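You operate a simulated robot arm through the tools that you are given. There is no shell and no other tool. Be economical: measure what you need, move in short steps, check, and stop when the job is done.

Carry out the task below with a simulated robot arm. There is one attempt and no reset: what you move stays moved.

TASK
Stop the vacuum pump, vent the pot and take the cup out.
Fine: vent shut again, dome left open, cup into the cup stand.

It is judged by the outcome, as a careful person would: the job done as asked, and still so three seconds after it is handed in. It fails if anything else is knocked over, pushed out of place, dropped, spilled or broken.

THE ROBOT
A 7-joint arm with a two-finger parallel gripper, fixed in place. Base frame: the origin is at the foot of the arm, x ahead of it, y to its left, z up. Units: cm, rad, N and s.
With the tool pointing down near the work surface it reaches from about 30 to 70 cm from the base axis. Its first joint turns from -1.152 to 1.152 rad. Payload 1.57 kg.
The tool frame sits at the grasp point between the pads (the TCP): z along the fingers, y along the line on which they close. The tips reach 3 cm beyond it. The gripper opens to 11 cm. The fingers are 2.4 cm wide and 1.2 cm thick; the gripper's body (4.8 by 11.2 cm) begins 7.8 cm behind the TCP.
Orientation is that of the tool frame in the base frame, as a unit quaternion [x, y, z, w]. With the fingers straight down and closing along the base's y, the tool's x points along the base's -x, its y along +y and its z along -z.

THE INTERFACE
- The arm moves only by the tool arm_command. Its argument "motion" is a list of rows, each a list of 6 numbers: the shift along the tool's x, y, z in cm, then the turn, a rotation vector about the tool's x, y, z in degrees. In form: [[dx, dy, dz, ax, ay, az], ...]. A call has 1 to 10 rows; each row is the pose to reach, as a shift and turn from the pose commanded when the call began, along the tool's axes at that moment. "jaw" is the closure in counts, from 0 (fully open) to 255 (shut), set as the call begins (left out, the last holds). A row lasts 0.2 s, in which the tool goes at most 5 cm and 0.15 rad; a call with a longer step from one row to the next is refused whole, and so is a gripper value outside its range. A pose out of reach is approached as far as the arm can. The call stops where the force on the tool passes 70 N (or 10 N more than at its start, if that is more) or the arm is blocked; 0.2 s more then pass. The fingers move at their own pace (about 10.8 cm/s each) and stop on an object; they squeeze with about 39 N. The grip force told is the motor's: it shows also when the fingers shut on nothing. Time passes only in rows, and 0.2 s behind the last, so rows that repeat a pose let the fingers close. It gives the time, the measured TCP pose, the force on the tool (base axes), the opening and the grip force at its end, in the units of the frame above (readings bear some noise).
- Cameras (640 x 400 px; columns grow to the right, rows downward): "scene" is fixed at [17.92, -39.81, 142.16]; the picture's right is [0.71, -0.70, 0.00], its down [-0.36, -0.36, -0.86] and it looks along [0.61, 0.61, -0.51] (base axes); focal length 227 px, centre (320, 200). "wrist" rides on the gripper at [7, 1.6, -14.1] in the tool frame; the picture's right is [-0.23, 0.97, 0.00], its down [-0.86, -0.20, -0.48] and it looks along [-0.47, -0.11, 0.88] (tool axes); focal length 222 px, centre (320, 200). There is no depth. A picture from a camera that has moved, and an enlarged one, comes with that camera's place and axes in the base frame and with its lens. The place of the scene camera against the robot may be out by one fixed shift of up to 1.8 cm in any direction.
- camera(camera): a new picture of that camera. The clock stands still meanwhile.
- enlarge(camera, box): a new picture of the part [left, top, right, bottom] of that camera's present view, enlarged. The clock stands still meanwhile.
- finish_job(): hands the job in; it is judged then, once.

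Work in short steps. Places have to be worked out from the pictures, the camera data and where the tool is seen: move nearer, look again, correct. Check each grasp and each placing, and mend what went wrong. You have 120 turns and 64 pictures in all, those below and enlarged ones among them. Open the gripper and draw the arm clear of the work before you hand the job in, unless the task says otherwise; then end with one line.

The tools are called after "Emit:" as a command line: name --pt "numbers of a row" for each row, then --argument value for the rest, lists and objects as JSON in quotes. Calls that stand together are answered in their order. arm_command: Moves the arm, as the interface text tells. Its arguments: {"type":"object","properties":{"motion":{"type":"array"},"jaw":{"type":"number"}},"required":["motion"]} The other tools are called the same way: camera (camera) takes a picture; enlarge (camera, box) takes an enlarged picture of a part of a camera's view; finish_job () hands the job in.

At the start:

```text
time: 0.0
eef_pos: [31.85, 7.82, 132.67]
ee_rot: [0.0, 1.0, -0.001, 0.001]
wrist_force: [0.3, 0.1, 0.2]
gripper_width: 11.01
gripper_force: 0.1
```

scene: 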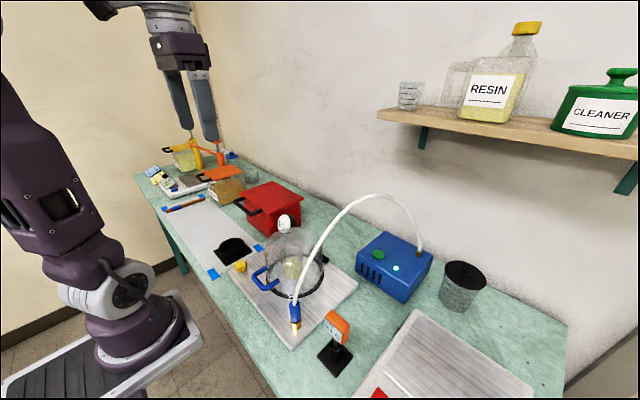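
wrist: 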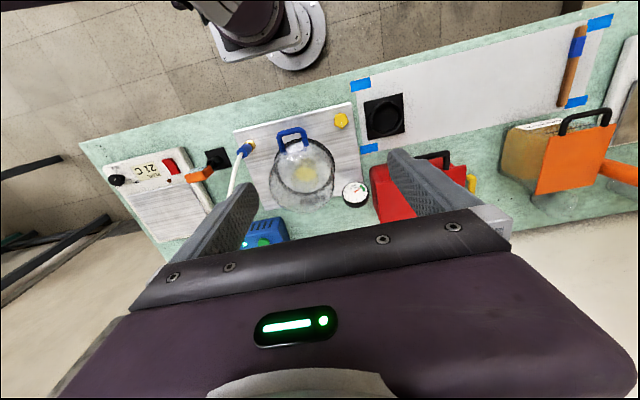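

The scene shows a clear dome pot with a blue handle, a gauge, a hose to the blue pump with a green button, a yellow knob (probably the vent) and a black cup stand. I'll look closer at these first.

Emit:
enlarge --camera "scene" --box '[200, 190, 360, 290]'

Emit:
enlarge --camera "scene" --box '[290, 200, 450, 300]'

Emit:
enlarge --camera "wrist" --box '[220, 80, 420, 205]'

Emit:
enlarge --camera "scene" --box '[240, 260, 400, 400]'

```text
4.00 times, centred on (280, 240) of scene
camera zoom: at [17.92, -39.81, 142.16], right [0.71, -0.7, 0.0], down [-0.36, -0.36, -0.86], along [0.61, 0.61, -0.51], focal length 908 px, centre (480, 40)
```

zoom: 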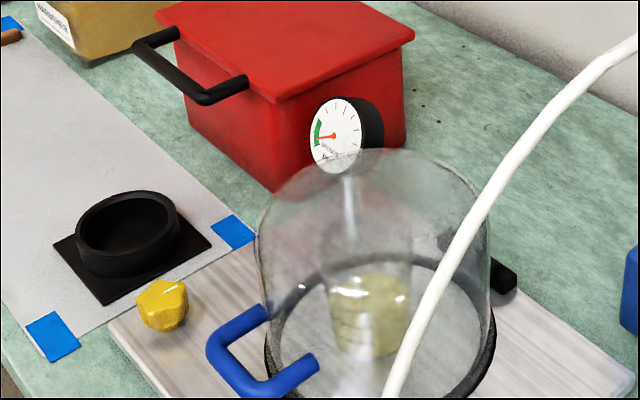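

```text
4.00 times, centred on (370, 250) of scene
camera zoom: at [17.92, -39.81, 142.16], right [0.71, -0.7, 0.0], down [-0.36, -0.36, -0.86], along [0.61, 0.61, -0.51], focal length 908 px, centre (120, 0)
```

zoom: 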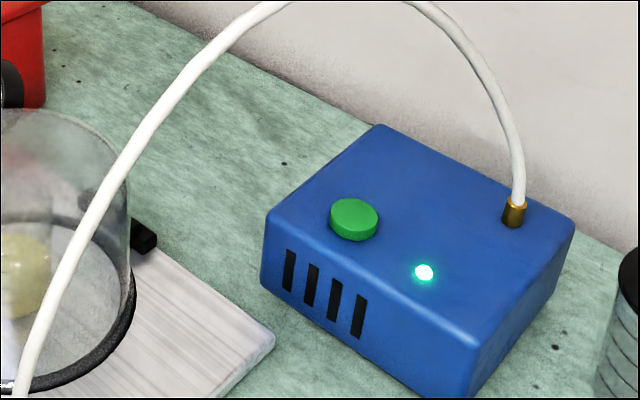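

```text
3.20 times, centred on (320, 142) of wrist
camera zoom: at [24.89, 9.33, 146.88], right [0.23, 0.97, 0.0], down [0.86, -0.2, 0.48], along [0.47, -0.11, -0.88], focal length 711 px, centre (320, 384)
```

zoom: 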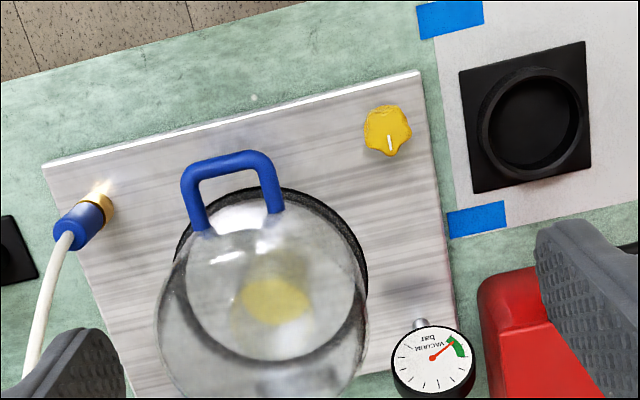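

```text
2.86 times, centred on (320, 330) of scene
camera zoom: at [17.92, -39.81, 142.16], right [0.71, -0.7, 0.0], down [-0.36, -0.36, -0.86], along [0.61, 0.61, -0.51], focal length 648 px, centre (320, -171)
```

zoom: 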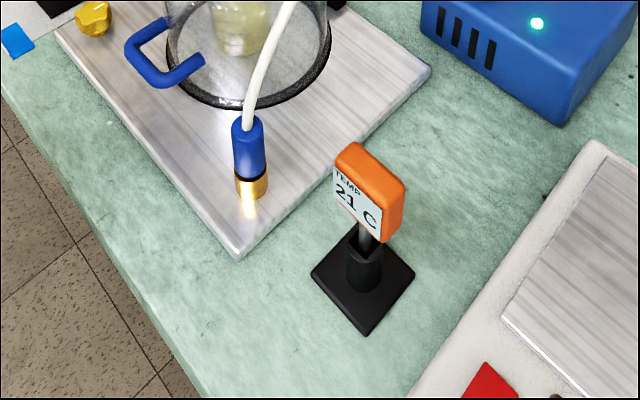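

Triangulating from both views: pump button about (62.5, -16.5, 96.5), vent knob about (34.7, 12, 91), cup stand about (37.1, 23.4). The hose arcs high just to the right of the button, so I'll lean the gripper to the left by 30°, close it and hover over the button.

Emit:
arm_command --pt "-3 -2.2 1.5 3 0 0" --pt "-6 -4.4 3 6 0 0" --pt "-9 -6.6 4.5 9 0 0" --pt "-12 -8.8 6 12 0 0" --pt "-15 -11 8 15 0 0" --pt "-18 -13.2 10 18 0 0" --pt "-21 -15.4 12 21 0 0" --pt "-24 -17.6 14 24 0 0" --pt "-27 -19.8 16 27 0 0" --pt "-30 -22 18 30 0 0" --jaw 255

Emit:
camera --camera "scene"

Emit:
camera --camera "wrist"

```text
time: 2.2
eef_pos: [61.77, -14.36, 114.79]
ee_rot: [0.0, 0.966, -0.26, -0.001]
wrist_force: [-0.3, -0.5, 0.4]
gripper_width: 0.01
gripper_force: 21.8
```

```text
57 pictures are left
```

scene: 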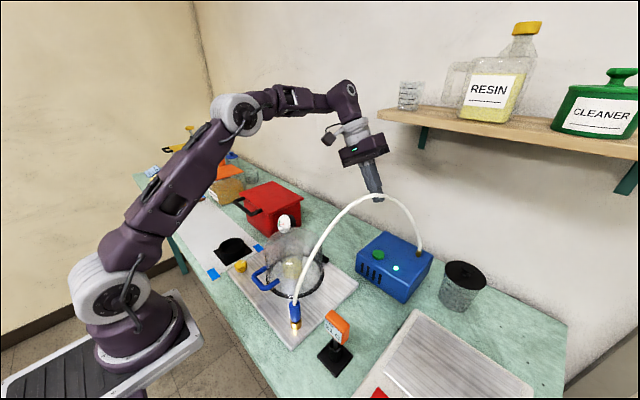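

```text
56 pictures are left
camera wrist: at [54.77, -6.01, 126.24], right [0.23, 0.84, -0.49], down [0.86, 0.07, 0.51], along [0.47, -0.53, -0.71], focal length 222 px, centre (320, 200)
```

wrist: 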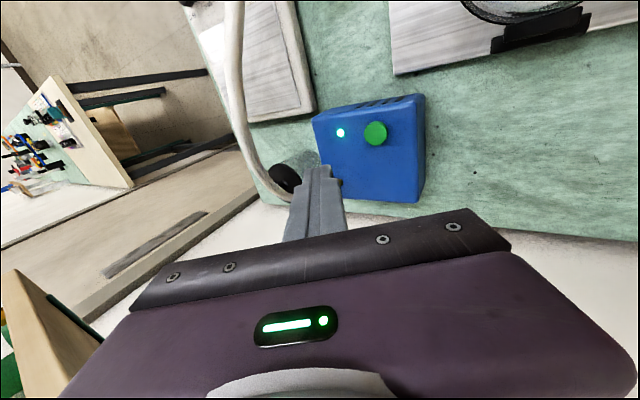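

Button fixed at about (62.7, -16.4), height about 96.5. I'll descend so the lowest finger corner hovers about 3 cm above it.

Emit:
arm_command --pt "-0.3 1.6 3.7 0 0 0" --pt "-0.5 3.3 7.4 0 0 0" --pt "-0.8 4.92 11.13 0 0 0"

Emit:
enlarge --camera "scene" --box '[290, 140, 450, 300]'

Emit:
camera --camera "wrist"

```text
time: 3.0
eef_pos: [62.88, -15.45, 102.78]
ee_rot: [0.0, 0.966, -0.259, 0.0]
wrist_force: [0.4, -0.4, 0.3]
gripper_width: 0.0
gripper_force: 21.5
```

```text
2.50 times, centred on (370, 220) of scene
camera zoom: at [17.92, -39.81, 142.16], right [0.71, -0.7, 0.0], down [-0.36, -0.36, -0.86], along [0.61, 0.61, -0.51], focal length 567 px, centre (195, 150)
```

zoom: 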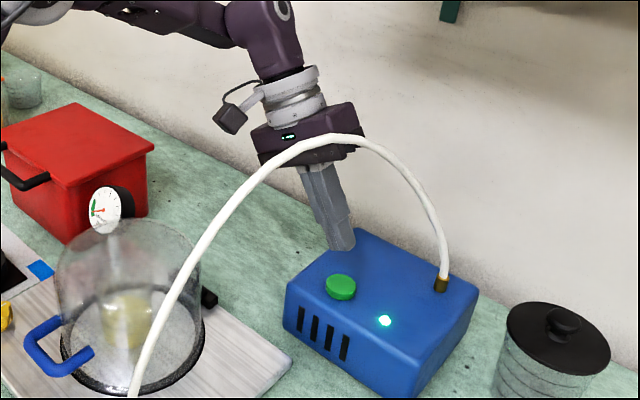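

```text
54 pictures are left
camera wrist: at [55.82, -7.21, 114.23], right [0.23, 0.84, -0.49], down [0.85, 0.07, 0.51], along [0.47, -0.53, -0.71], focal length 222 px, centre (320, 200)
```

wrist: 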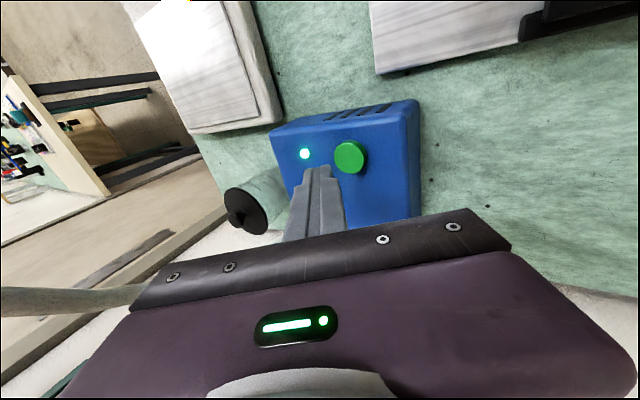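

Two wrist rays agree on the button at about (63.2, -16.8, 95). I'll go down 4 cm to just over it, then press in small steps.

Emit:
arm_command --pt "-0.2 0.65 1.93 0 0 0" --pt "-0.3 1.31 3.86 0 0 0" --pt "-0.3 1.46 4.12 0 0 0"

Emit:
enlarge --camera "scene" --box '[330, 200, 430, 300]'

```text
time: 3.8
eef_pos: [63.05, -16.38, 98.45]
ee_rot: [0.0, 0.966, -0.259, 0.0]
wrist_force: [0.5, -0.1, -0.2]
gripper_width: 0.0
gripper_force: 21.6
```

```text
4.00 times, centred on (380, 250) of scene
camera zoom: at [17.92, -39.81, 142.16], right [0.71, -0.7, 0.0], down [-0.36, -0.36, -0.86], along [0.61, 0.61, -0.51], focal length 908 px, centre (80, 0)
```

zoom: 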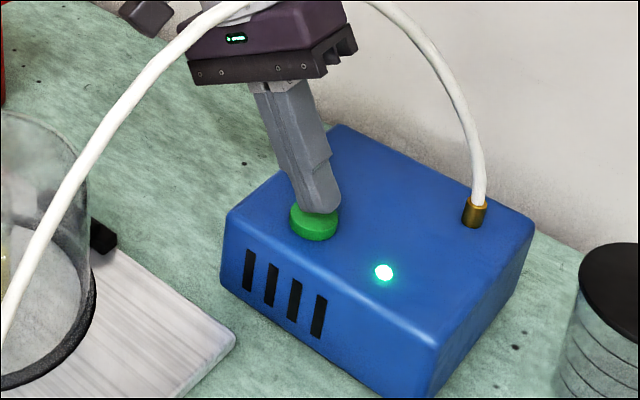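

The tip is almost on the button. I'll press down in small steps and then lift back.

Emit:
arm_command --pt "0 0.15 0.26 0 0 0" --pt "0 0.25 0.43 0 0 0" --pt "0 0.35 0.6 0 0 0" --pt "0 0.45 0.78 0 0 0"

Emit:
enlarge --camera "scene" --box '[330, 200, 430, 300]'

```text
time: 4.8
eef_pos: [63.09, -16.3, 97.51]
ee_rot: [0.0, 0.966, -0.259, 0.0]
wrist_force: [1.0, -1.3, 1.7]
gripper_width: 0.0
gripper_force: 21.5
```

```text
4.00 times, centred on (380, 250) of scene
camera zoom: at [17.92, -39.81, 142.16], right [0.71, -0.7, 0.0], down [-0.36, -0.36, -0.86], along [0.61, 0.61, -0.51], focal length 908 px, centre (80, 0)
```

zoom: 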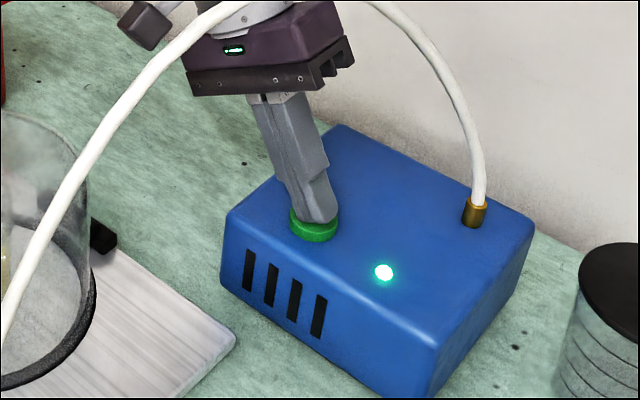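

Light contact so far and the lamp is still on. I'll press a little further.

Emit:
arm_command --pt "0 0.1 0.17 0 0 0" --pt "0 0.2 0.35 0 0 0" --pt "0 0.3 0.52 0 0 0"

Emit:
enlarge --camera "scene" --box '[330, 200, 430, 300]'

```text
time: 5.6
eef_pos: [62.88, -16.31, 96.94]
ee_rot: [0.0, 0.966, -0.26, 0.001]
wrist_force: [2.4, 1.1, 13.9]
gripper_width: 0.0
gripper_force: 21.6
```

```text
4.00 times, centred on (380, 250) of scene
camera zoom: at [17.9, -39.8, 142.16], right [0.71, -0.7, 0.0], down [-0.36, -0.36, -0.86], along [0.61, 0.61, -0.51], focal length 908 px, centre (80, 0)
```

zoom: 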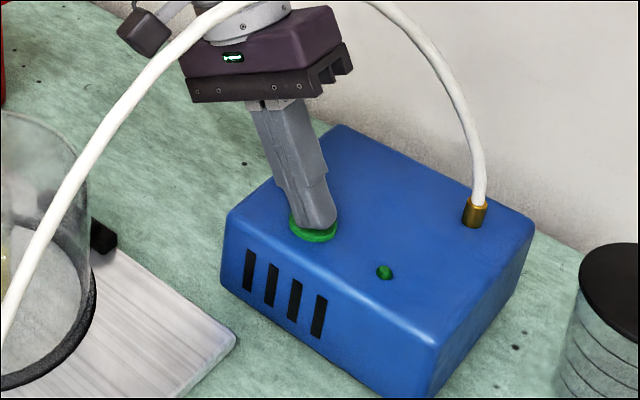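

The lamp is off: pump stopped. I'll lift clear.

Emit:
arm_command --pt "0 -2 -3.46 0 0 0" --pt "0 -4.2 -7.3 0 0 0" --pt "0 -6.4 -11.1 0 0 0" --pt "0 -8.6 -14.9 0 0 0" --pt "0 -10.5 -18.2 0 0 0"

Emit:
enlarge --camera "scene" --box '[220, 180, 440, 320]'

```text
time: 6.8
eef_pos: [62.85, -16.16, 118.16]
ee_rot: [0.0, 0.966, -0.258, -0.001]
wrist_force: [0.7, -0.2, 0.4]
gripper_width: 0.03
gripper_force: 21.3
```

```text
2.86 times, centred on (330, 250) of scene
camera zoom: at [17.92, -39.81, 142.16], right [0.71, -0.7, 0.0], down [-0.36, -0.36, -0.86], along [0.61, 0.61, -0.51], focal length 648 px, centre (291, 57)
```

zoom: 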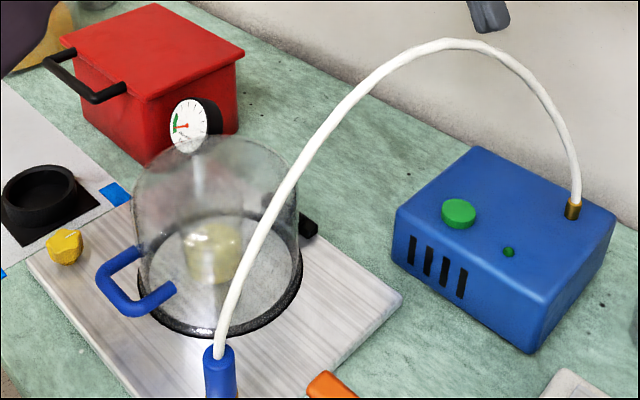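

The lamp stays off after release. Next I go back over the front of the pot, upright, with the jaw half open, to look at the vent knob.

Emit:
arm_command --pt "3.55 2.69 -1.55 -3.33 0 0" --pt "7.1 5.38 -3.1 -6.67 0 0" --pt "10.7 8.07 -4.67 -10 0 0" --pt "14.2 10.8 -6.2 -13.3 0 0" --pt "17.8 13.4 -7.8 -16.7 0 0" --pt "21.3 16.1 -9.3 -20 0 0" --pt "24.9 18.8 -10.9 -23.3 0 0" --pt "28.4 21.5 -12.4 -26.7 0 0" --pt "32 24.2 -14 -30 0 0" --jaw 128

Emit:
camera --camera "wrist"

```text
time: 8.8
eef_pos: [30.79, 11.62, 118.33]
ee_rot: [0.0, 1.0, 0.0, 0.001]
wrist_force: [-0.6, 0.1, -0.2]
gripper_width: 5.47
gripper_force: 0.1
```

```text
49 pictures are left
camera wrist: at [23.79, 13.25, 132.51], right [0.23, 0.97, 0.0], down [0.85, -0.2, 0.48], along [0.47, -0.11, -0.88], focal length 222 px, centre (320, 200)
```

wrist: 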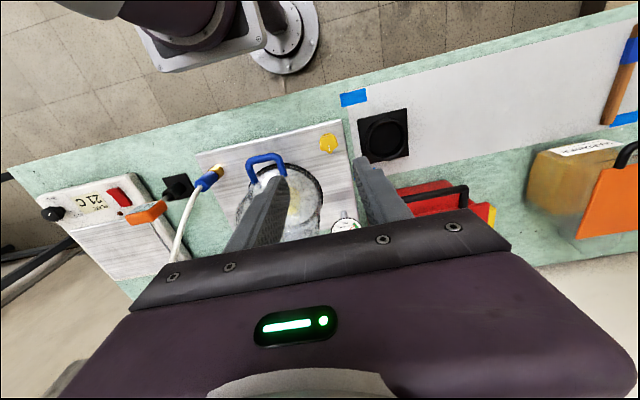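

Knob at about (34.7, 12.3, 90.5). I'll zoom on knob, dome and gauge.

Emit:
enlarge --camera "wrist" --box '[230, 110, 390, 240]'

Emit:
enlarge --camera "wrist" --box '[304, 128, 354, 158]'

```text
3.08 times, centred on (310, 175) of wrist
camera zoom: at [23.79, 13.25, 132.51], right [0.23, 0.97, 0.0], down [0.85, -0.2, 0.48], along [0.47, -0.11, -0.88], focal length 684 px, centre (351, 277)
```

zoom: 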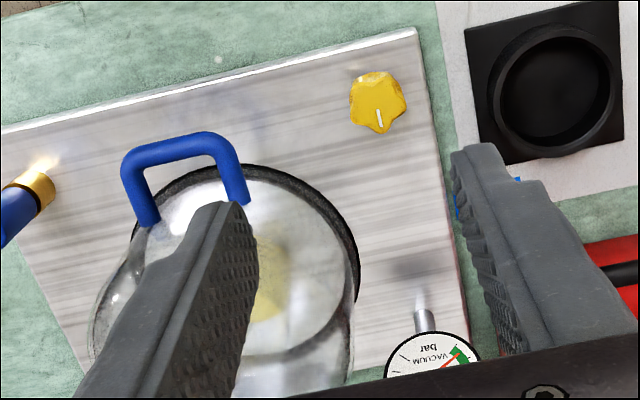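

```text
12.80 times, centred on (329, 143) of wrist
camera zoom: at [23.79, 13.25, 132.51], right [0.23, 0.97, 0.0], down [0.85, -0.2, 0.48], along [0.47, -0.11, -0.88], focal length 2843 px, centre (205, 930)
```

zoom: 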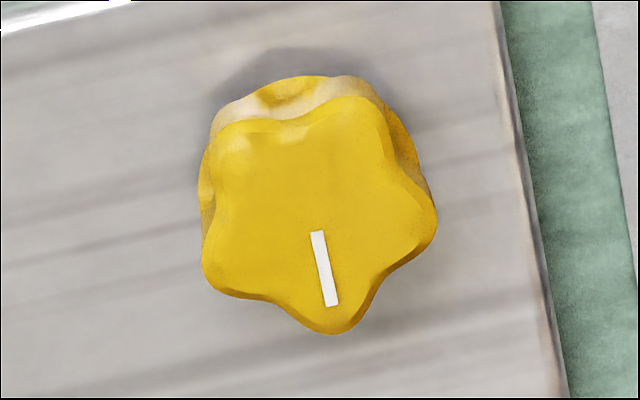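

The knob is a 5-lobed knob about 3.4 cm wide, with its mark pointing toward +X. I'll hover over it with the closing axis turned 18° so that one pad takes a lobe and the other a valley.

Emit:
arm_command --pt "-0.8 0.2 3.5 0 0 4" --pt "-1.6 0.4 7 0 0 8" --pt "-2.4 0.6 10.5 0 0 12" --pt "-3.2 0.7 14 0 0 16" --pt "-3.8 0.8 17 0 0 18"

Emit:
camera --camera "wrist"

Emit:
enlarge --camera "scene" --box '[200, 170, 360, 290]'

```text
time: 10.0
eef_pos: [34.68, 12.41, 100.87]
ee_rot: [0.156, 0.988, 0.0, 0.0]
wrist_force: [-0.3, 0.1, -0.1]
gripper_width: 5.48
gripper_force: 0.1
```

```text
46 pictures are left
camera wrist: at [28.41, 15.89, 115.1], right [0.52, 0.86, 0.0], down [0.75, -0.45, 0.48], along [0.41, -0.25, -0.88], focal length 222 px, centre (320, 200)
```

wrist: 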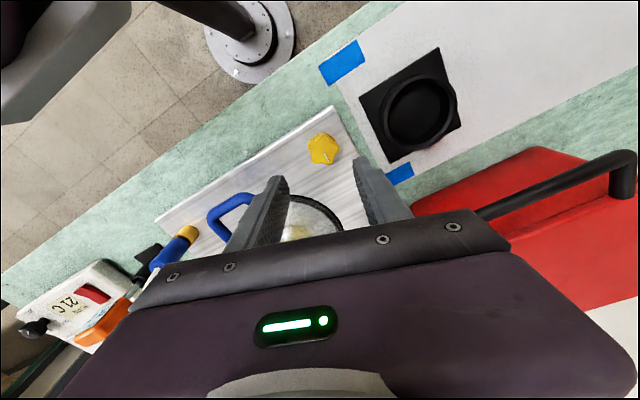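

```text
3.33 times, centred on (280, 230) of scene
camera zoom: at [17.92, -39.81, 142.16], right [0.71, -0.7, 0.0], down [-0.36, -0.36, -0.86], along [0.61, 0.61, -0.51], focal length 756 px, centre (453, 100)
```

zoom: 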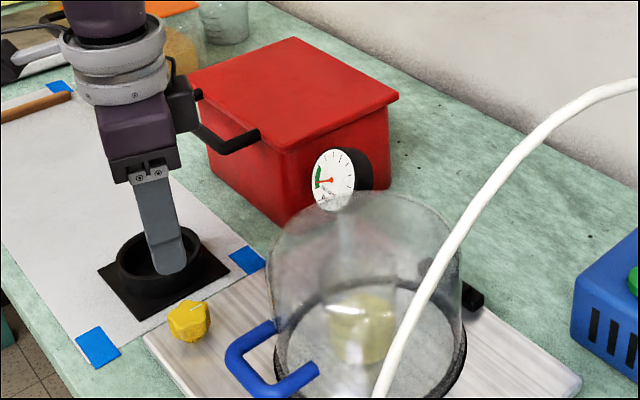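

Knob recalculated at (34.5, 12.45), directly below the tool. I'll lower to TCP z about 92.5.

Emit:
arm_command --pt "0.1 0 3 0 0 0" --pt "0.1 0 6 0 0 0" --pt "0.1 0 7.2 0 0 0" --pt "0.1 0 8.3 0 0 0"

Emit:
enlarge --camera "wrist" --box '[240, 90, 440, 240]'

Emit:
enlarge --camera "scene" --box '[200, 220, 300, 290]'

```text
time: 11.0
eef_pos: [34.63, 12.48, 92.44]
ee_rot: [0.156, 0.988, -0.001, 0.0]
wrist_force: [-0.2, 0.1, 0.0]
gripper_width: 5.46
gripper_force: 0.0
```

```text
2.67 times, centred on (340, 165) of wrist
camera zoom: at [28.56, 16.09, 106.64], right [0.52, 0.86, 0.0], down [0.75, -0.45, 0.48], along [0.41, -0.25, -0.88], focal length 592 px, centre (267, 293)
```

zoom: 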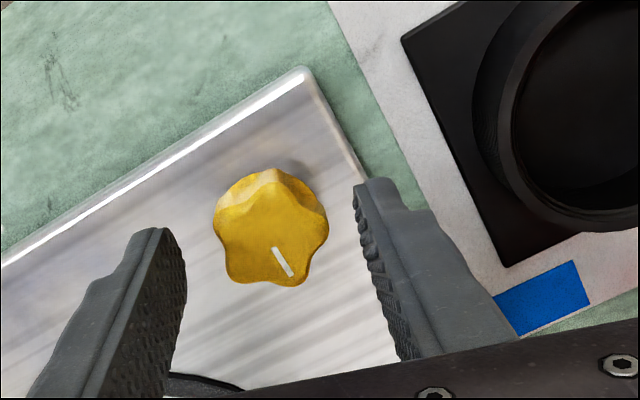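

```text
5.71 times, centred on (250, 255) of scene
camera zoom: at [17.92, -39.81, 142.16], right [0.71, -0.7, 0.0], down [-0.36, -0.36, -0.86], along [0.61, 0.61, -0.51], focal length 1296 px, centre (720, -114)
```

zoom: 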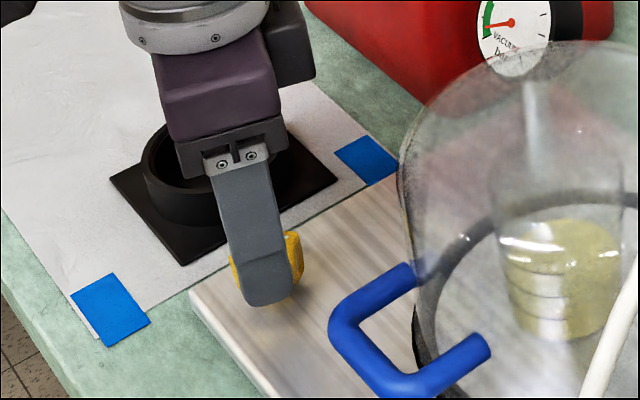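

The knob sits between the fingers. I'll lower another 0.4 cm and close.

Emit:
arm_command --pt "0 0 0.2 0 0 0" --pt "0 0 0.4 0 0 0"

Emit:
arm_command --pt "0 0 0 0 0 0" --pt "0 0 0 0 0 0" --pt "0 0 0 0 0 0" --jaw 255

Emit:
enlarge --camera "wrist" --box '[240, 90, 440, 240]'

```text
time: 11.6
eef_pos: [34.64, 12.64, 92.14]
ee_rot: [0.156, 0.988, 0.0, 0.001]
wrist_force: [-0.1, 0.5, -0.2]
gripper_width: 5.47
gripper_force: 0.0
```

```text
time: 12.4
eef_pos: [34.62, 12.57, 92.13]
ee_rot: [0.157, 0.988, 0.001, 0.001]
wrist_force: [0.8, -3.7, -2.1]
gripper_width: 3.37
gripper_force: 41.3
```

```text
2.67 times, centred on (340, 165) of wrist
camera zoom: at [28.5, 16.16, 106.23], right [0.52, 0.86, 0.0], down [0.75, -0.45, 0.48], along [0.41, -0.25, -0.88], focal length 592 px, centre (267, 293)
```

zoom: 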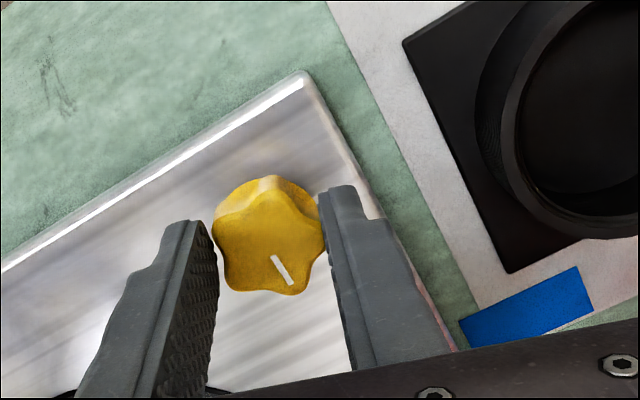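

The grip is firm at 3.37 cm. I'll try turning counter-clockwise (seen from above) by 32°, watching force.

Emit:
arm_command --pt "0 0 0 0 0 -8" --pt "0 0 0 0 0 -16" --pt "0 0 0 0 0 -24" --pt "0 0 0 0 0 -32"

Emit:
enlarge --camera "wrist" --box '[240, 90, 440, 240]'

Emit:
enlarge --camera "scene" --box '[220, 200, 320, 290]'

```text
time: 13.4
eef_pos: [34.44, 12.4, 92.03]
ee_rot: [-0.121, 0.993, -0.001, -0.001]
wrist_force: [16.6, -30.0, 0.5]
gripper_width: 3.37
gripper_force: 41.3
```

```text
2.67 times, centred on (340, 165) of wrist
camera zoom: at [27.48, 12.18, 106.24], right [-0.01, 1.0, 0.0], down [0.88, 0.01, 0.48], along [0.48, 0.0, -0.88], focal length 592 px, centre (267, 293)
```

zoom: 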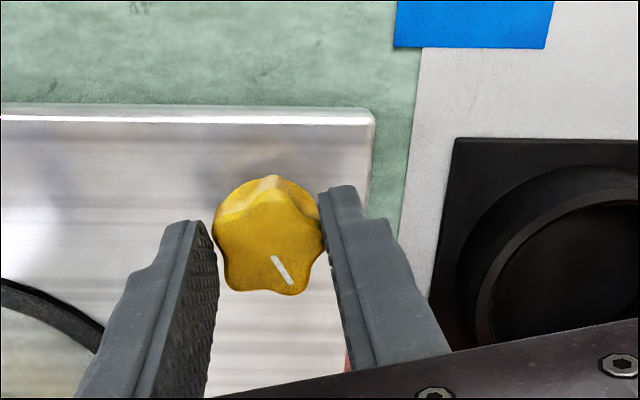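

```text
4.44 times, centred on (270, 245) of scene
camera zoom: at [17.96, -39.88, 142.13], right [0.71, -0.7, 0.0], down [-0.36, -0.36, -0.86], along [0.61, 0.61, -0.51], focal length 1008 px, centre (542, 0)
```

zoom: 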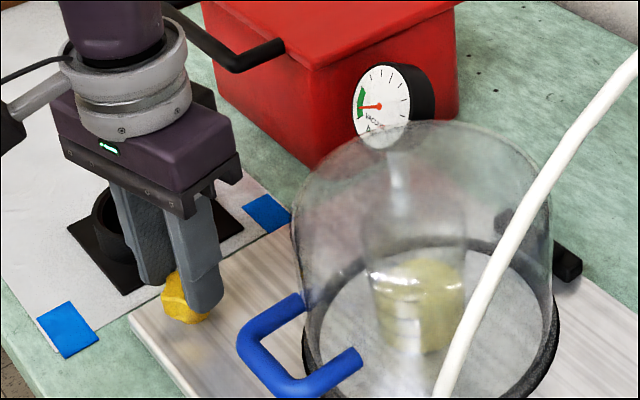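

The knob turned with the gripper (mark followed). The lateral force says the knob axis lies about 0.5 cm off the TCP along tool -x, so I'll correct that and turn another 56° about the true axis.

Emit:
arm_command --pt "0 -0.2 0 0 0 0" --pt "0 -0.27 0 0 0 -8" --pt "-0.02 -0.34 0 0 0 -16" --pt "-0.04 -0.4 0 0 0 -24" --pt "-0.08 -0.46 0 0 0 -32"

Emit:
enlarge --camera "scene" --box '[220, 200, 320, 290]'

```text
time: 14.6
eef_pos: [34.74, 12.26, 92.01]
ee_rot: [-0.393, 0.919, 0.0, 0.0]
wrist_force: [-18.3, 10.5, -39.7]
gripper_width: 3.41
gripper_force: 41.3
```

```text
4.44 times, centred on (270, 245) of scene
camera zoom: at [17.92, -39.77, 142.17], right [0.71, -0.7, 0.0], down [-0.36, -0.36, -0.86], along [0.61, 0.61, -0.51], focal length 1008 px, centre (542, 0)
```

zoom: 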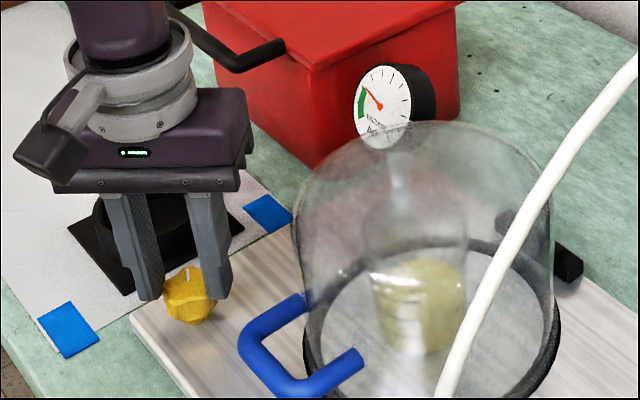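

The needle is moving, so it is venting. I'll release the knob to drop the side load and let time pass.

Emit:
arm_command --pt "0 0 0 0 0 0" --pt "0 0 0 0 0 0" --pt "0 0 0 0 0 0" --pt "0 0 0 0 0 0" --pt "0 0 0 0 0 0" --pt "0 0 0 0 0 0" --pt "0 0 0 0 0 0" --pt "0 0 0 0 0 0" --pt "0 0 0 0 0 0" --pt "0 0 0 0 0 0" --jaw 128

Emit:
enlarge --camera "scene" --box '[220, 200, 320, 290]'

Emit:
enlarge --camera "wrist" --box '[240, 90, 440, 240]'

```text
time: 16.8
eef_pos: [34.84, 12.04, 92.07]
ee_rot: [-0.391, 0.921, 0.0, 0.0]
wrist_force: [-1.1, 0.1, -1.0]
gripper_width: 5.46
gripper_force: 0.0
```

```text
4.44 times, centred on (270, 245) of scene
camera zoom: at [17.92, -39.81, 142.16], right [0.71, -0.7, 0.0], down [-0.36, -0.36, -0.86], along [0.61, 0.61, -0.51], focal length 1008 px, centre (542, 0)
```

zoom: 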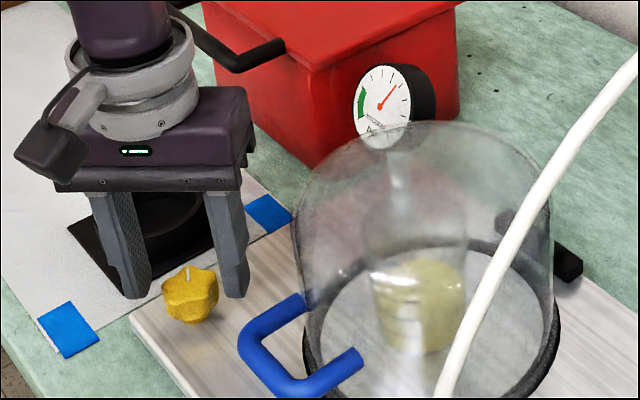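

```text
2.67 times, centred on (340, 165) of wrist
camera zoom: at [28.85, 8.07, 106.32], right [-0.54, 0.84, 0.0], down [0.74, 0.48, 0.48], along [0.4, 0.26, -0.88], focal length 592 px, centre (267, 293)
```

zoom: 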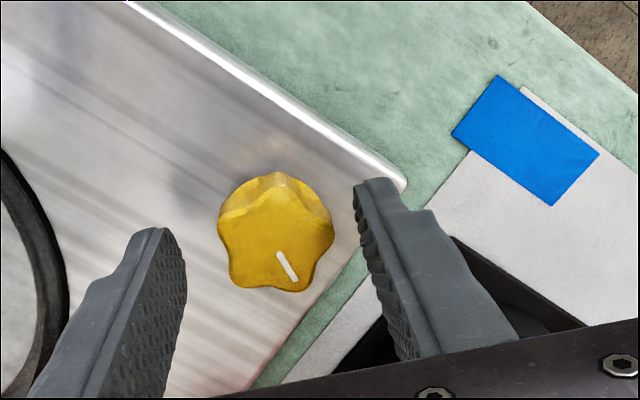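

The needle sweeps toward zero. I'll wait about 4 s more.

Emit:
arm_command --pt "0 0 0 0 0 0" --pt "0 0 0 0 0 0" --pt "0 0 0 0 0 0" --pt "0 0 0 0 0 0" --pt "0 0 0 0 0 0" --pt "0 0 0 0 0 0" --pt "0 0 0 0 0 0" --pt "0 0 0 0 0 0" --pt "0 0 0 0 0 0" --pt "0 0 0 0 0 0"

Emit:
arm_command --pt "0 0 0 0 0 0" --pt "0 0 0 0 0 0" --pt "0 0 0 0 0 0" --pt "0 0 0 0 0 0" --pt "0 0 0 0 0 0" --pt "0 0 0 0 0 0" --pt "0 0 0 0 0 0" --pt "0 0 0 0 0 0" --pt "0 0 0 0 0 0" --pt "0 0 0 0 0 0"

Emit:
enlarge --camera "scene" --box '[260, 200, 340, 260]'

```text
time: 19.0
eef_pos: [34.92, 12.07, 92.19]
ee_rot: [-0.391, 0.92, 0.0, 0.0]
wrist_force: [-0.5, 0.0, 0.4]
gripper_width: 5.47
gripper_force: 0.1
```

```text
time: 21.2
eef_pos: [34.86, 12.23, 92.26]
ee_rot: [-0.391, 0.921, 0.0, 0.0]
wrist_force: [0.2, 0.3, -0.2]
gripper_width: 5.43
gripper_force: 0.0
```

```text
6.67 times, centred on (300, 230) of scene
camera zoom: at [17.92, -39.81, 142.16], right [0.71, -0.7, 0.0], down [-0.36, -0.36, -0.86], along [0.61, 0.61, -0.51], focal length 1512 px, centre (453, 0)
```

zoom: 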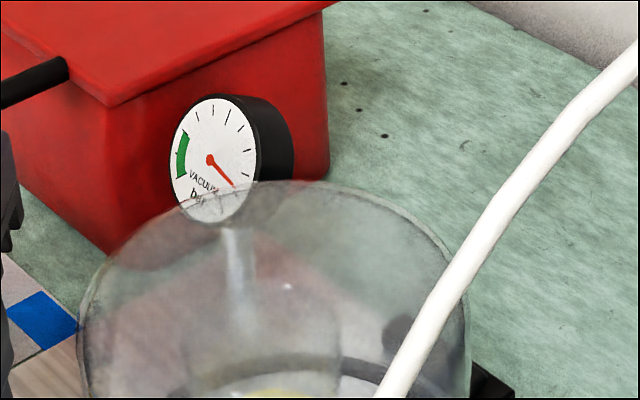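

Needle is at the zero end of the scale. From the two gripped poses the knob axis solves to about (34.93, 12.5); I'll centre on that and close on the knob.

Emit:
arm_command --pt "-0.25 0.15 0 0 0 0" --pt "-0.25 0.15 0 0 0 0" --pt "-0.25 0.15 0 0 0 0"

Emit:
arm_command --pt "0 0 0 0 0 0" --pt "0 0 0 0 0 0" --pt "0 0 0 0 0 0" --jaw 255

Emit:
arm_command --pt "0 0 0 0 0 8" --pt "0 0 0 0 0 16" --pt "0 0 0 0 0 24" --pt "0 0 0 0 0 32"

```text
time: 22.0
eef_pos: [34.92, 12.33, 92.19]
ee_rot: [-0.391, 0.92, 0.0, 0.0]
wrist_force: [0.7, 0.7, -0.2]
gripper_width: 5.5
gripper_force: 0.0
```

```text
time: 22.8
eef_pos: [35.02, 12.45, 92.23]
ee_rot: [-0.392, 0.92, 0.0, 0.001]
wrist_force: [-11.1, 9.6, 0.1]
gripper_width: 3.38
gripper_force: 41.8
```

```text
time: 23.8
eef_pos: [34.82, 12.53, 92.1]
ee_rot: [-0.121, 0.993, 0.0, 0.001]
wrist_force: [-16.6, 20.0, 20.7]
gripper_width: 3.38
gripper_force: 41.4
```

Moderate side force only. I'll turn the remaining 32° with a small correction along the force, then check the mark.

Emit:
arm_command --pt "0 0.1 0 0 0 8" --pt "0 0.1 0 0 0 16" --pt "0 0.1 0 0 0 24" --pt "0 0.1 0 0 0 32"

Emit:
enlarge --camera "wrist" --box '[240, 90, 440, 240]'

```text
time: 24.8
eef_pos: [35.01, 12.42, 92.15]
ee_rot: [0.157, 0.988, -0.001, 0.0]
wrist_force: [-7.3, 5.2, 39.1]
gripper_width: 3.38
gripper_force: 41.3
```

```text
2.67 times, centred on (340, 165) of wrist
camera zoom: at [28.82, 16.07, 106.25], right [0.52, 0.85, 0.0], down [0.75, -0.46, 0.48], along [0.41, -0.25, -0.88], focal length 592 px, centre (267, 293)
```

zoom: 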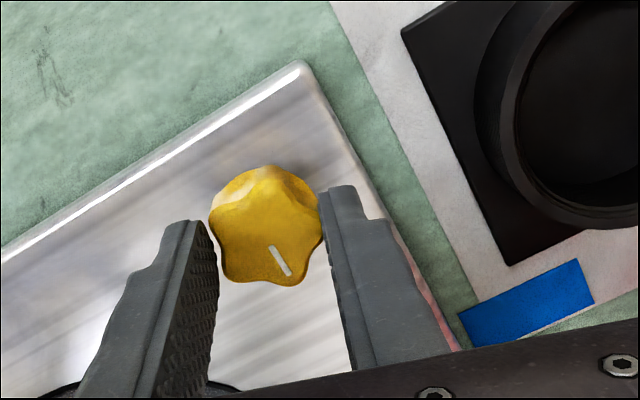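

The mark is back at its starting direction. I'll nudge 5° further to make sure it is seated shut, then release.

Emit:
arm_command --pt "0 0 0 0 0 5" --pt "0 0 0 0 0 5"

Emit:
arm_command --pt "0 0 0 0 0 0" --pt "0 0 0 0 0 0" --pt "0 0 0 0 0 0" --pt "0 0 -2 0 0 0" --pt "0 0 -4.5 0 0 0" --jaw 128

Emit:
enlarge --camera "wrist" --box '[240, 90, 440, 240]'

Emit:
enlarge --camera "scene" --box '[220, 190, 360, 300]'

```text
time: 25.4
eef_pos: [34.93, 12.52, 92.01]
ee_rot: [0.2, 0.98, 0.0, 0.0]
wrist_force: [-1.0, 4.9, -5.8]
gripper_width: 3.36
gripper_force: 41.5
```

```text
time: 26.6
eef_pos: [34.92, 12.53, 96.67]
ee_rot: [0.199, 0.98, 0.0, 0.0]
wrist_force: [-0.8, -0.3, 0.4]
gripper_width: 5.45
gripper_force: 0.1
```

```text
2.67 times, centred on (340, 165) of wrist
camera zoom: at [29.07, 16.6, 110.8], right [0.59, 0.81, 0.0], down [0.71, -0.52, 0.48], along [0.39, -0.28, -0.88], focal length 592 px, centre (267, 293)
```

zoom: 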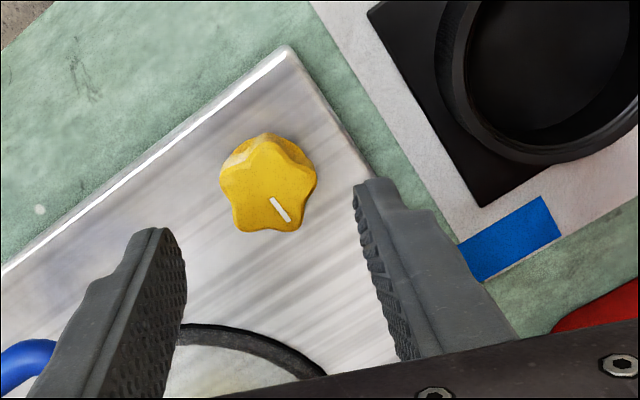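

```text
3.64 times, centred on (290, 245) of scene
camera zoom: at [17.92, -39.81, 142.16], right [0.71, -0.7, 0.0], down [-0.36, -0.36, -0.86], along [0.61, 0.61, -0.51], focal length 825 px, centre (429, 36)
```

zoom: 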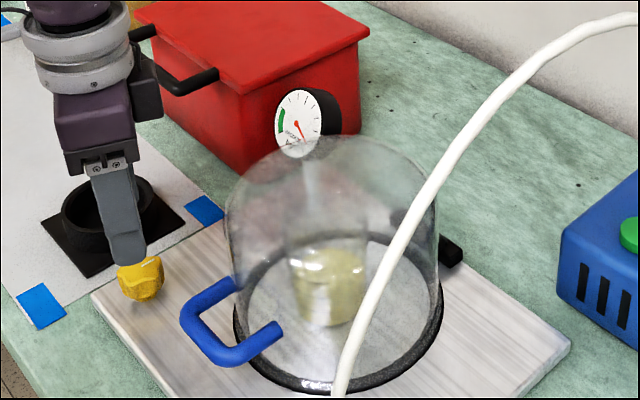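

Vent is back at its shut mark and the gauge reads zero. Next the dome: I rise and move over the blue handle with the closing axis turned to X to study it.

Emit:
arm_command --pt "0 0 -4 0 0 8.3" --pt "0 0 -8 0 0 16.6" --pt "-0.6 -2 -11.3 0 0 25" --pt "-1.2 -4 -12 0 0 33" --pt "-1.8 -6 -12 0 0 42" --pt "-2.4 -8 -12 0 0 50" --pt "-3 -10 -12 0 0 58.5" --pt "-3.4 -11.6 -12 0 0 67"

Emit:
camera --camera "wrist"

Emit:
camera --camera "scene"

```text
refused: row 5 steps farther than a row can; nothing moved
```

```text
32 pictures are left
camera wrist: at [29.07, 16.6, 110.8], right [0.59, 0.81, 0.0], down [0.71, -0.52, 0.48], along [0.39, -0.28, -0.88], focal length 222 px, centre (320, 200)
```

wrist: 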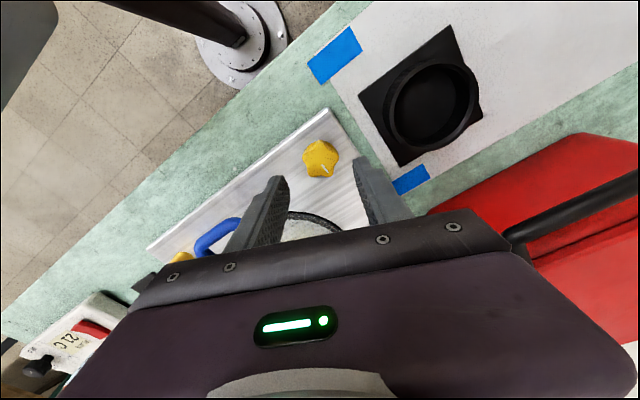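

```text
31 pictures are left
```

scene: 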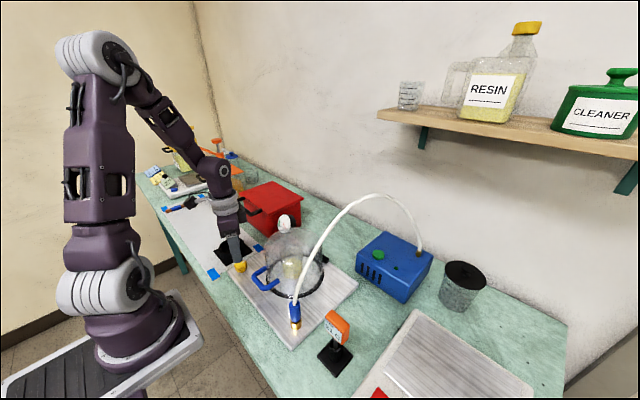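

One rotation step was too large; I resend the move with even steps.

Emit:
arm_command --pt "0 0 -4 0 0 7.4" --pt "0 0 -8 0 0 14.8" --pt "-0.5 -1.7 -11.3 0 0 22.2" --pt "-1 -3.4 -12 0 0 29.6" --pt "-1.5 -5.1 -12 0 0 37" --pt "-2 -6.8 -12 0 0 44.4" --pt "-2.5 -8.5 -12 0 0 51.8" --pt "-3 -10.2 -12 0 0 59.2" --pt "-3.4 -11.6 -12 0 0 67"

Emit:
camera --camera "wrist"

```text
time: 28.6
eef_pos: [33.54, 0.57, 108.38]
ee_rot: [0.708, 0.706, 0.0, -0.001]
wrist_force: [0.1, 0.3, -0.5]
gripper_width: 5.5
gripper_force: 0.1
```

```text
30 pictures are left
camera wrist: at [35.08, 7.4, 122.59], right [0.97, -0.23, 0.0], down [-0.2, -0.85, 0.48], along [-0.11, -0.47, -0.88], focal length 222 px, centre (320, 200)
```

wrist: 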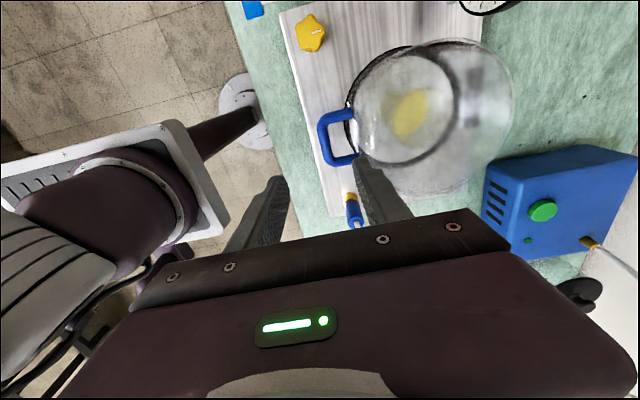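

Emit:
enlarge --camera "wrist" --box '[270, 30, 530, 240]'

```text
1.90 times, centred on (400, 135) of wrist
camera zoom: at [35.08, 7.4, 122.59], right [0.97, -0.23, 0.0], down [-0.2, -0.85, 0.48], along [-0.11, -0.47, -0.88], focal length 423 px, centre (168, 324)
```

zoom: 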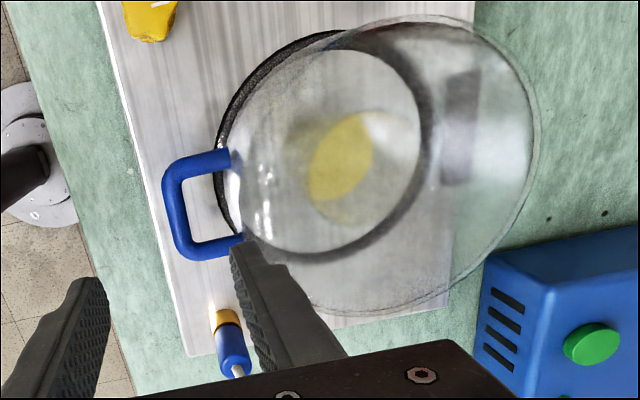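

Handle outer bar is at about (34.2, 0.2, 92.7), 3.8 cm in front of the dome wall, hinge about (55.2, 0.2). I'll narrow the jaw to 4 cm and descend until the tips are just above the bar.

Emit:
arm_command --pt "-0.1 0.2 4 0 0 0" --pt "-0.25 0.45 8 0 0 0" --pt "-0.37 0.66 11.2 0 0 0" --pt "-0.37 0.66 11.2 0 0 0" --jaw 162

Emit:
enlarge --camera "wrist" --box '[220, 80, 420, 230]'

Emit:
enlarge --camera "scene" --box '[200, 190, 340, 300]'

```text
time: 29.4
eef_pos: [34.55, 0.33, 97.92]
ee_rot: [0.707, 0.707, 0.006, 0.005]
wrist_force: [-9.8, 1.6, 52.8]
gripper_width: 3.22
gripper_force: 0.0
stopped in row 4: the force on the tool passed its limit (the readings are from after the stop); the commanded pose is now the measured one
```

```text
2.67 times, centred on (320, 155) of wrist
camera zoom: at [35.97, 7.07, 112.12], right [0.97, -0.23, 0.01], down [-0.21, -0.86, 0.47], along [-0.09, -0.46, -0.88], focal length 592 px, centre (320, 320)
```

zoom: 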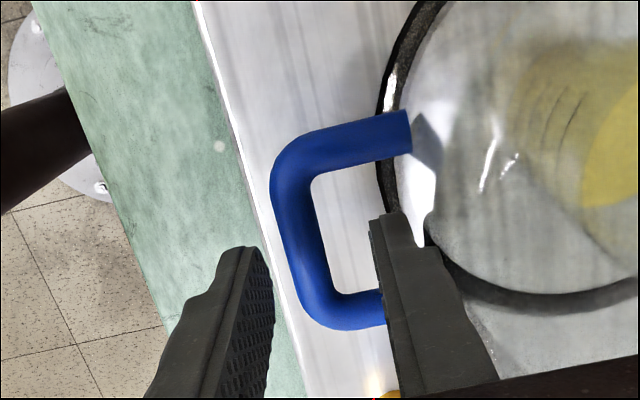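

```text
3.64 times, centred on (270, 245) of scene
camera zoom: at [17.83, -39.81, 142.17], right [0.71, -0.7, 0.0], down [-0.36, -0.36, -0.86], along [0.61, 0.61, -0.51], focal length 825 px, centre (502, 36)
```

zoom: 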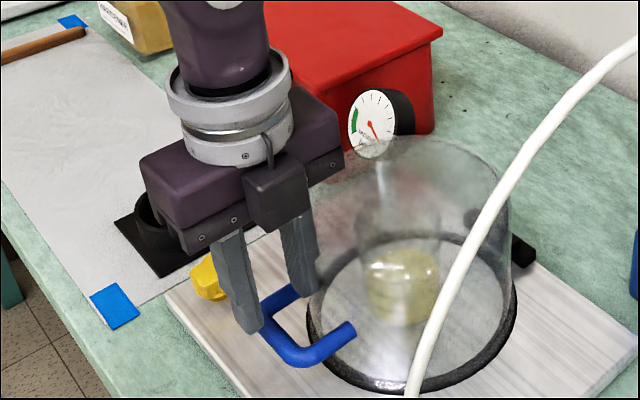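

The inner finger or gripper body touched the dome (53 N up; jaw was pushed in). I back off upward at once and tilt the tool 30° so it leans away from the dome and comes at the bar from the front.

Emit:
arm_command --pt "0 0 -3 0 0 0" --pt "0 -1.2 -5 0 0 0" --pt "-0.1 -2.4 -5 -7.5 0 0" --pt "-0.15 -3.6 -4 -15 0 0" --pt "-0.18 -3.6 -2 -22.5 0 0" --pt "-0.18 -3.6 -0.45 -30 0 0" --jaw 199

Emit:
enlarge --camera "wrist" --box '[220, 60, 460, 240]'

Emit:
enlarge --camera "scene" --box '[200, 190, 360, 300]'

```text
time: 30.9
eef_pos: [36.24, -1.08, 101.94]
ee_rot: [0.723, 0.651, 0.184, 0.141]
wrist_force: [-44.7, 1.8, 28.4]
gripper_width: 0.01
gripper_force: 0.1
out of reach, approached as far as the arm can: row 3, 4, 5, 6
stopped in row 6: the force on the tool passed its limit (the readings are from after the stop); the commanded pose is now the measured one
```

```text
2.22 times, centred on (340, 150) of wrist
camera zoom: at [31.97, 5.07, 115.93], right [0.85, -0.33, 0.41], down [-0.46, -0.84, 0.27], along [0.26, -0.42, -0.87], focal length 494 px, centre (276, 311)
```

zoom: 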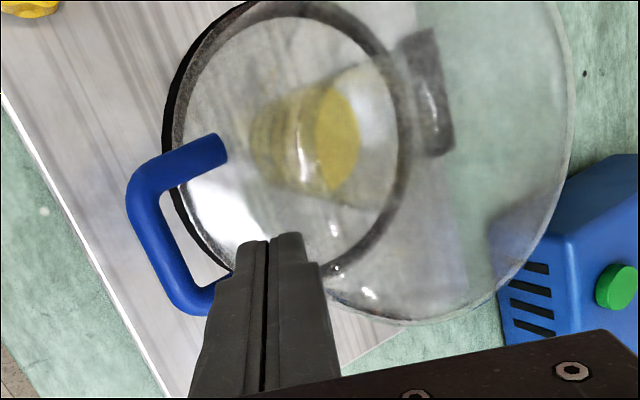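

```text
3.64 times, centred on (280, 245) of scene
camera zoom: at [17.75, -39.81, 142.18], right [0.71, -0.7, 0.0], down [-0.36, -0.36, -0.86], along [0.61, 0.61, -0.51], focal length 825 px, centre (466, 36)
```

zoom: 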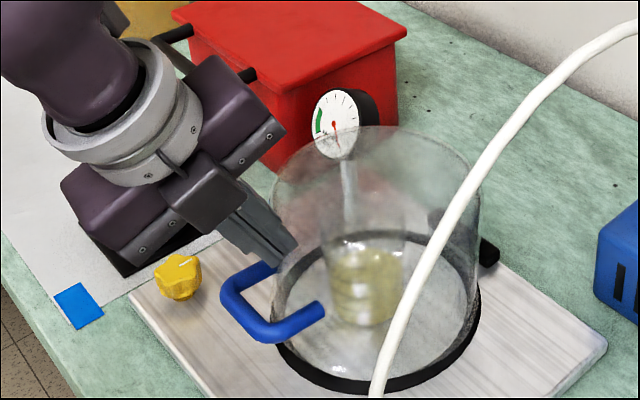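

The tilted pose is out of reach and the fingers leaned on the dome. I back off upward now. New plan: tool vertical, closing along Y, squeezing the handle (about 7.2 cm wide) across both its legs, so the thin side of the gripper faces the dome.

Emit:
arm_command --pt "0.15 0.5 -2.5 0 0 0" --pt "0.3 1.5 -5 0 0 0" --pt "0.57 2.65 -8 0 0 0"

Emit:
enlarge --camera "scene" --box '[160, 130, 380, 300]'

```text
time: 31.7
eef_pos: [37.82, -1.84, 103.69]
ee_rot: [0.722, 0.652, 0.184, 0.14]
wrist_force: [-31.1, 32.4, 24.5]
gripper_width: 0.55
gripper_force: 0.1
out of reach, approached as far as the arm can: row 1, 2, 3
```

```text
2.35 times, centred on (270, 215) of scene
camera zoom: at [17.8, -39.71, 142.2], right [0.71, -0.7, 0.0], down [-0.36, -0.36, -0.86], along [0.61, 0.61, -0.51], focal length 534 px, centre (438, 165)
```

zoom: 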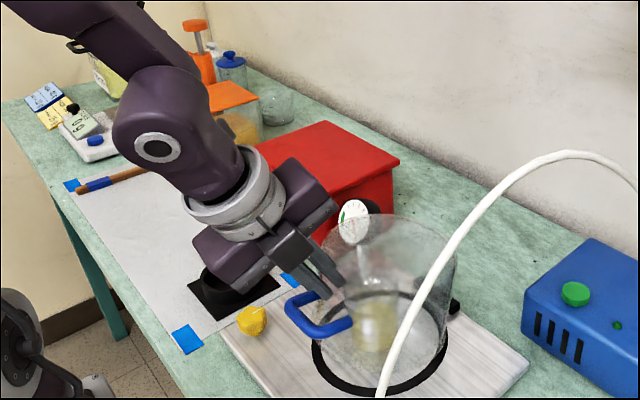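

The tilted orientation itself is at a reach limit. I'll untilt while lifting and pulling back toward the robot.

Emit:
arm_command --pt "0.17 0.44 -3.1 5 0 0" --pt "0.34 0.88 -6.2 12 0 0" --pt "0.5 1.3 -9.3 20 0 0" --pt "0.6 1.5 -11 27 0 0"

Emit:
enlarge --camera "scene" --box '[160, 130, 380, 300]'

```text
time: 32.7
eef_pos: [34.48, -1.95, 114.3]
ee_rot: [0.736, 0.675, 0.026, -0.03]
wrist_force: [0.3, 0.1, -0.3]
gripper_width: 2.44
gripper_force: 0.1
out of reach, approached as far as the arm can: row 1
```

```text
2.35 times, centred on (270, 215) of scene
camera zoom: at [17.92, -39.81, 142.16], right [0.71, -0.7, 0.0], down [-0.36, -0.36, -0.86], along [0.61, 0.61, -0.51], focal length 534 px, centre (438, 165)
```

zoom: 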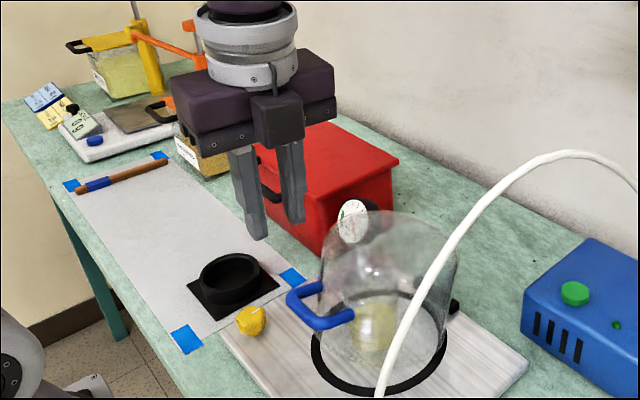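

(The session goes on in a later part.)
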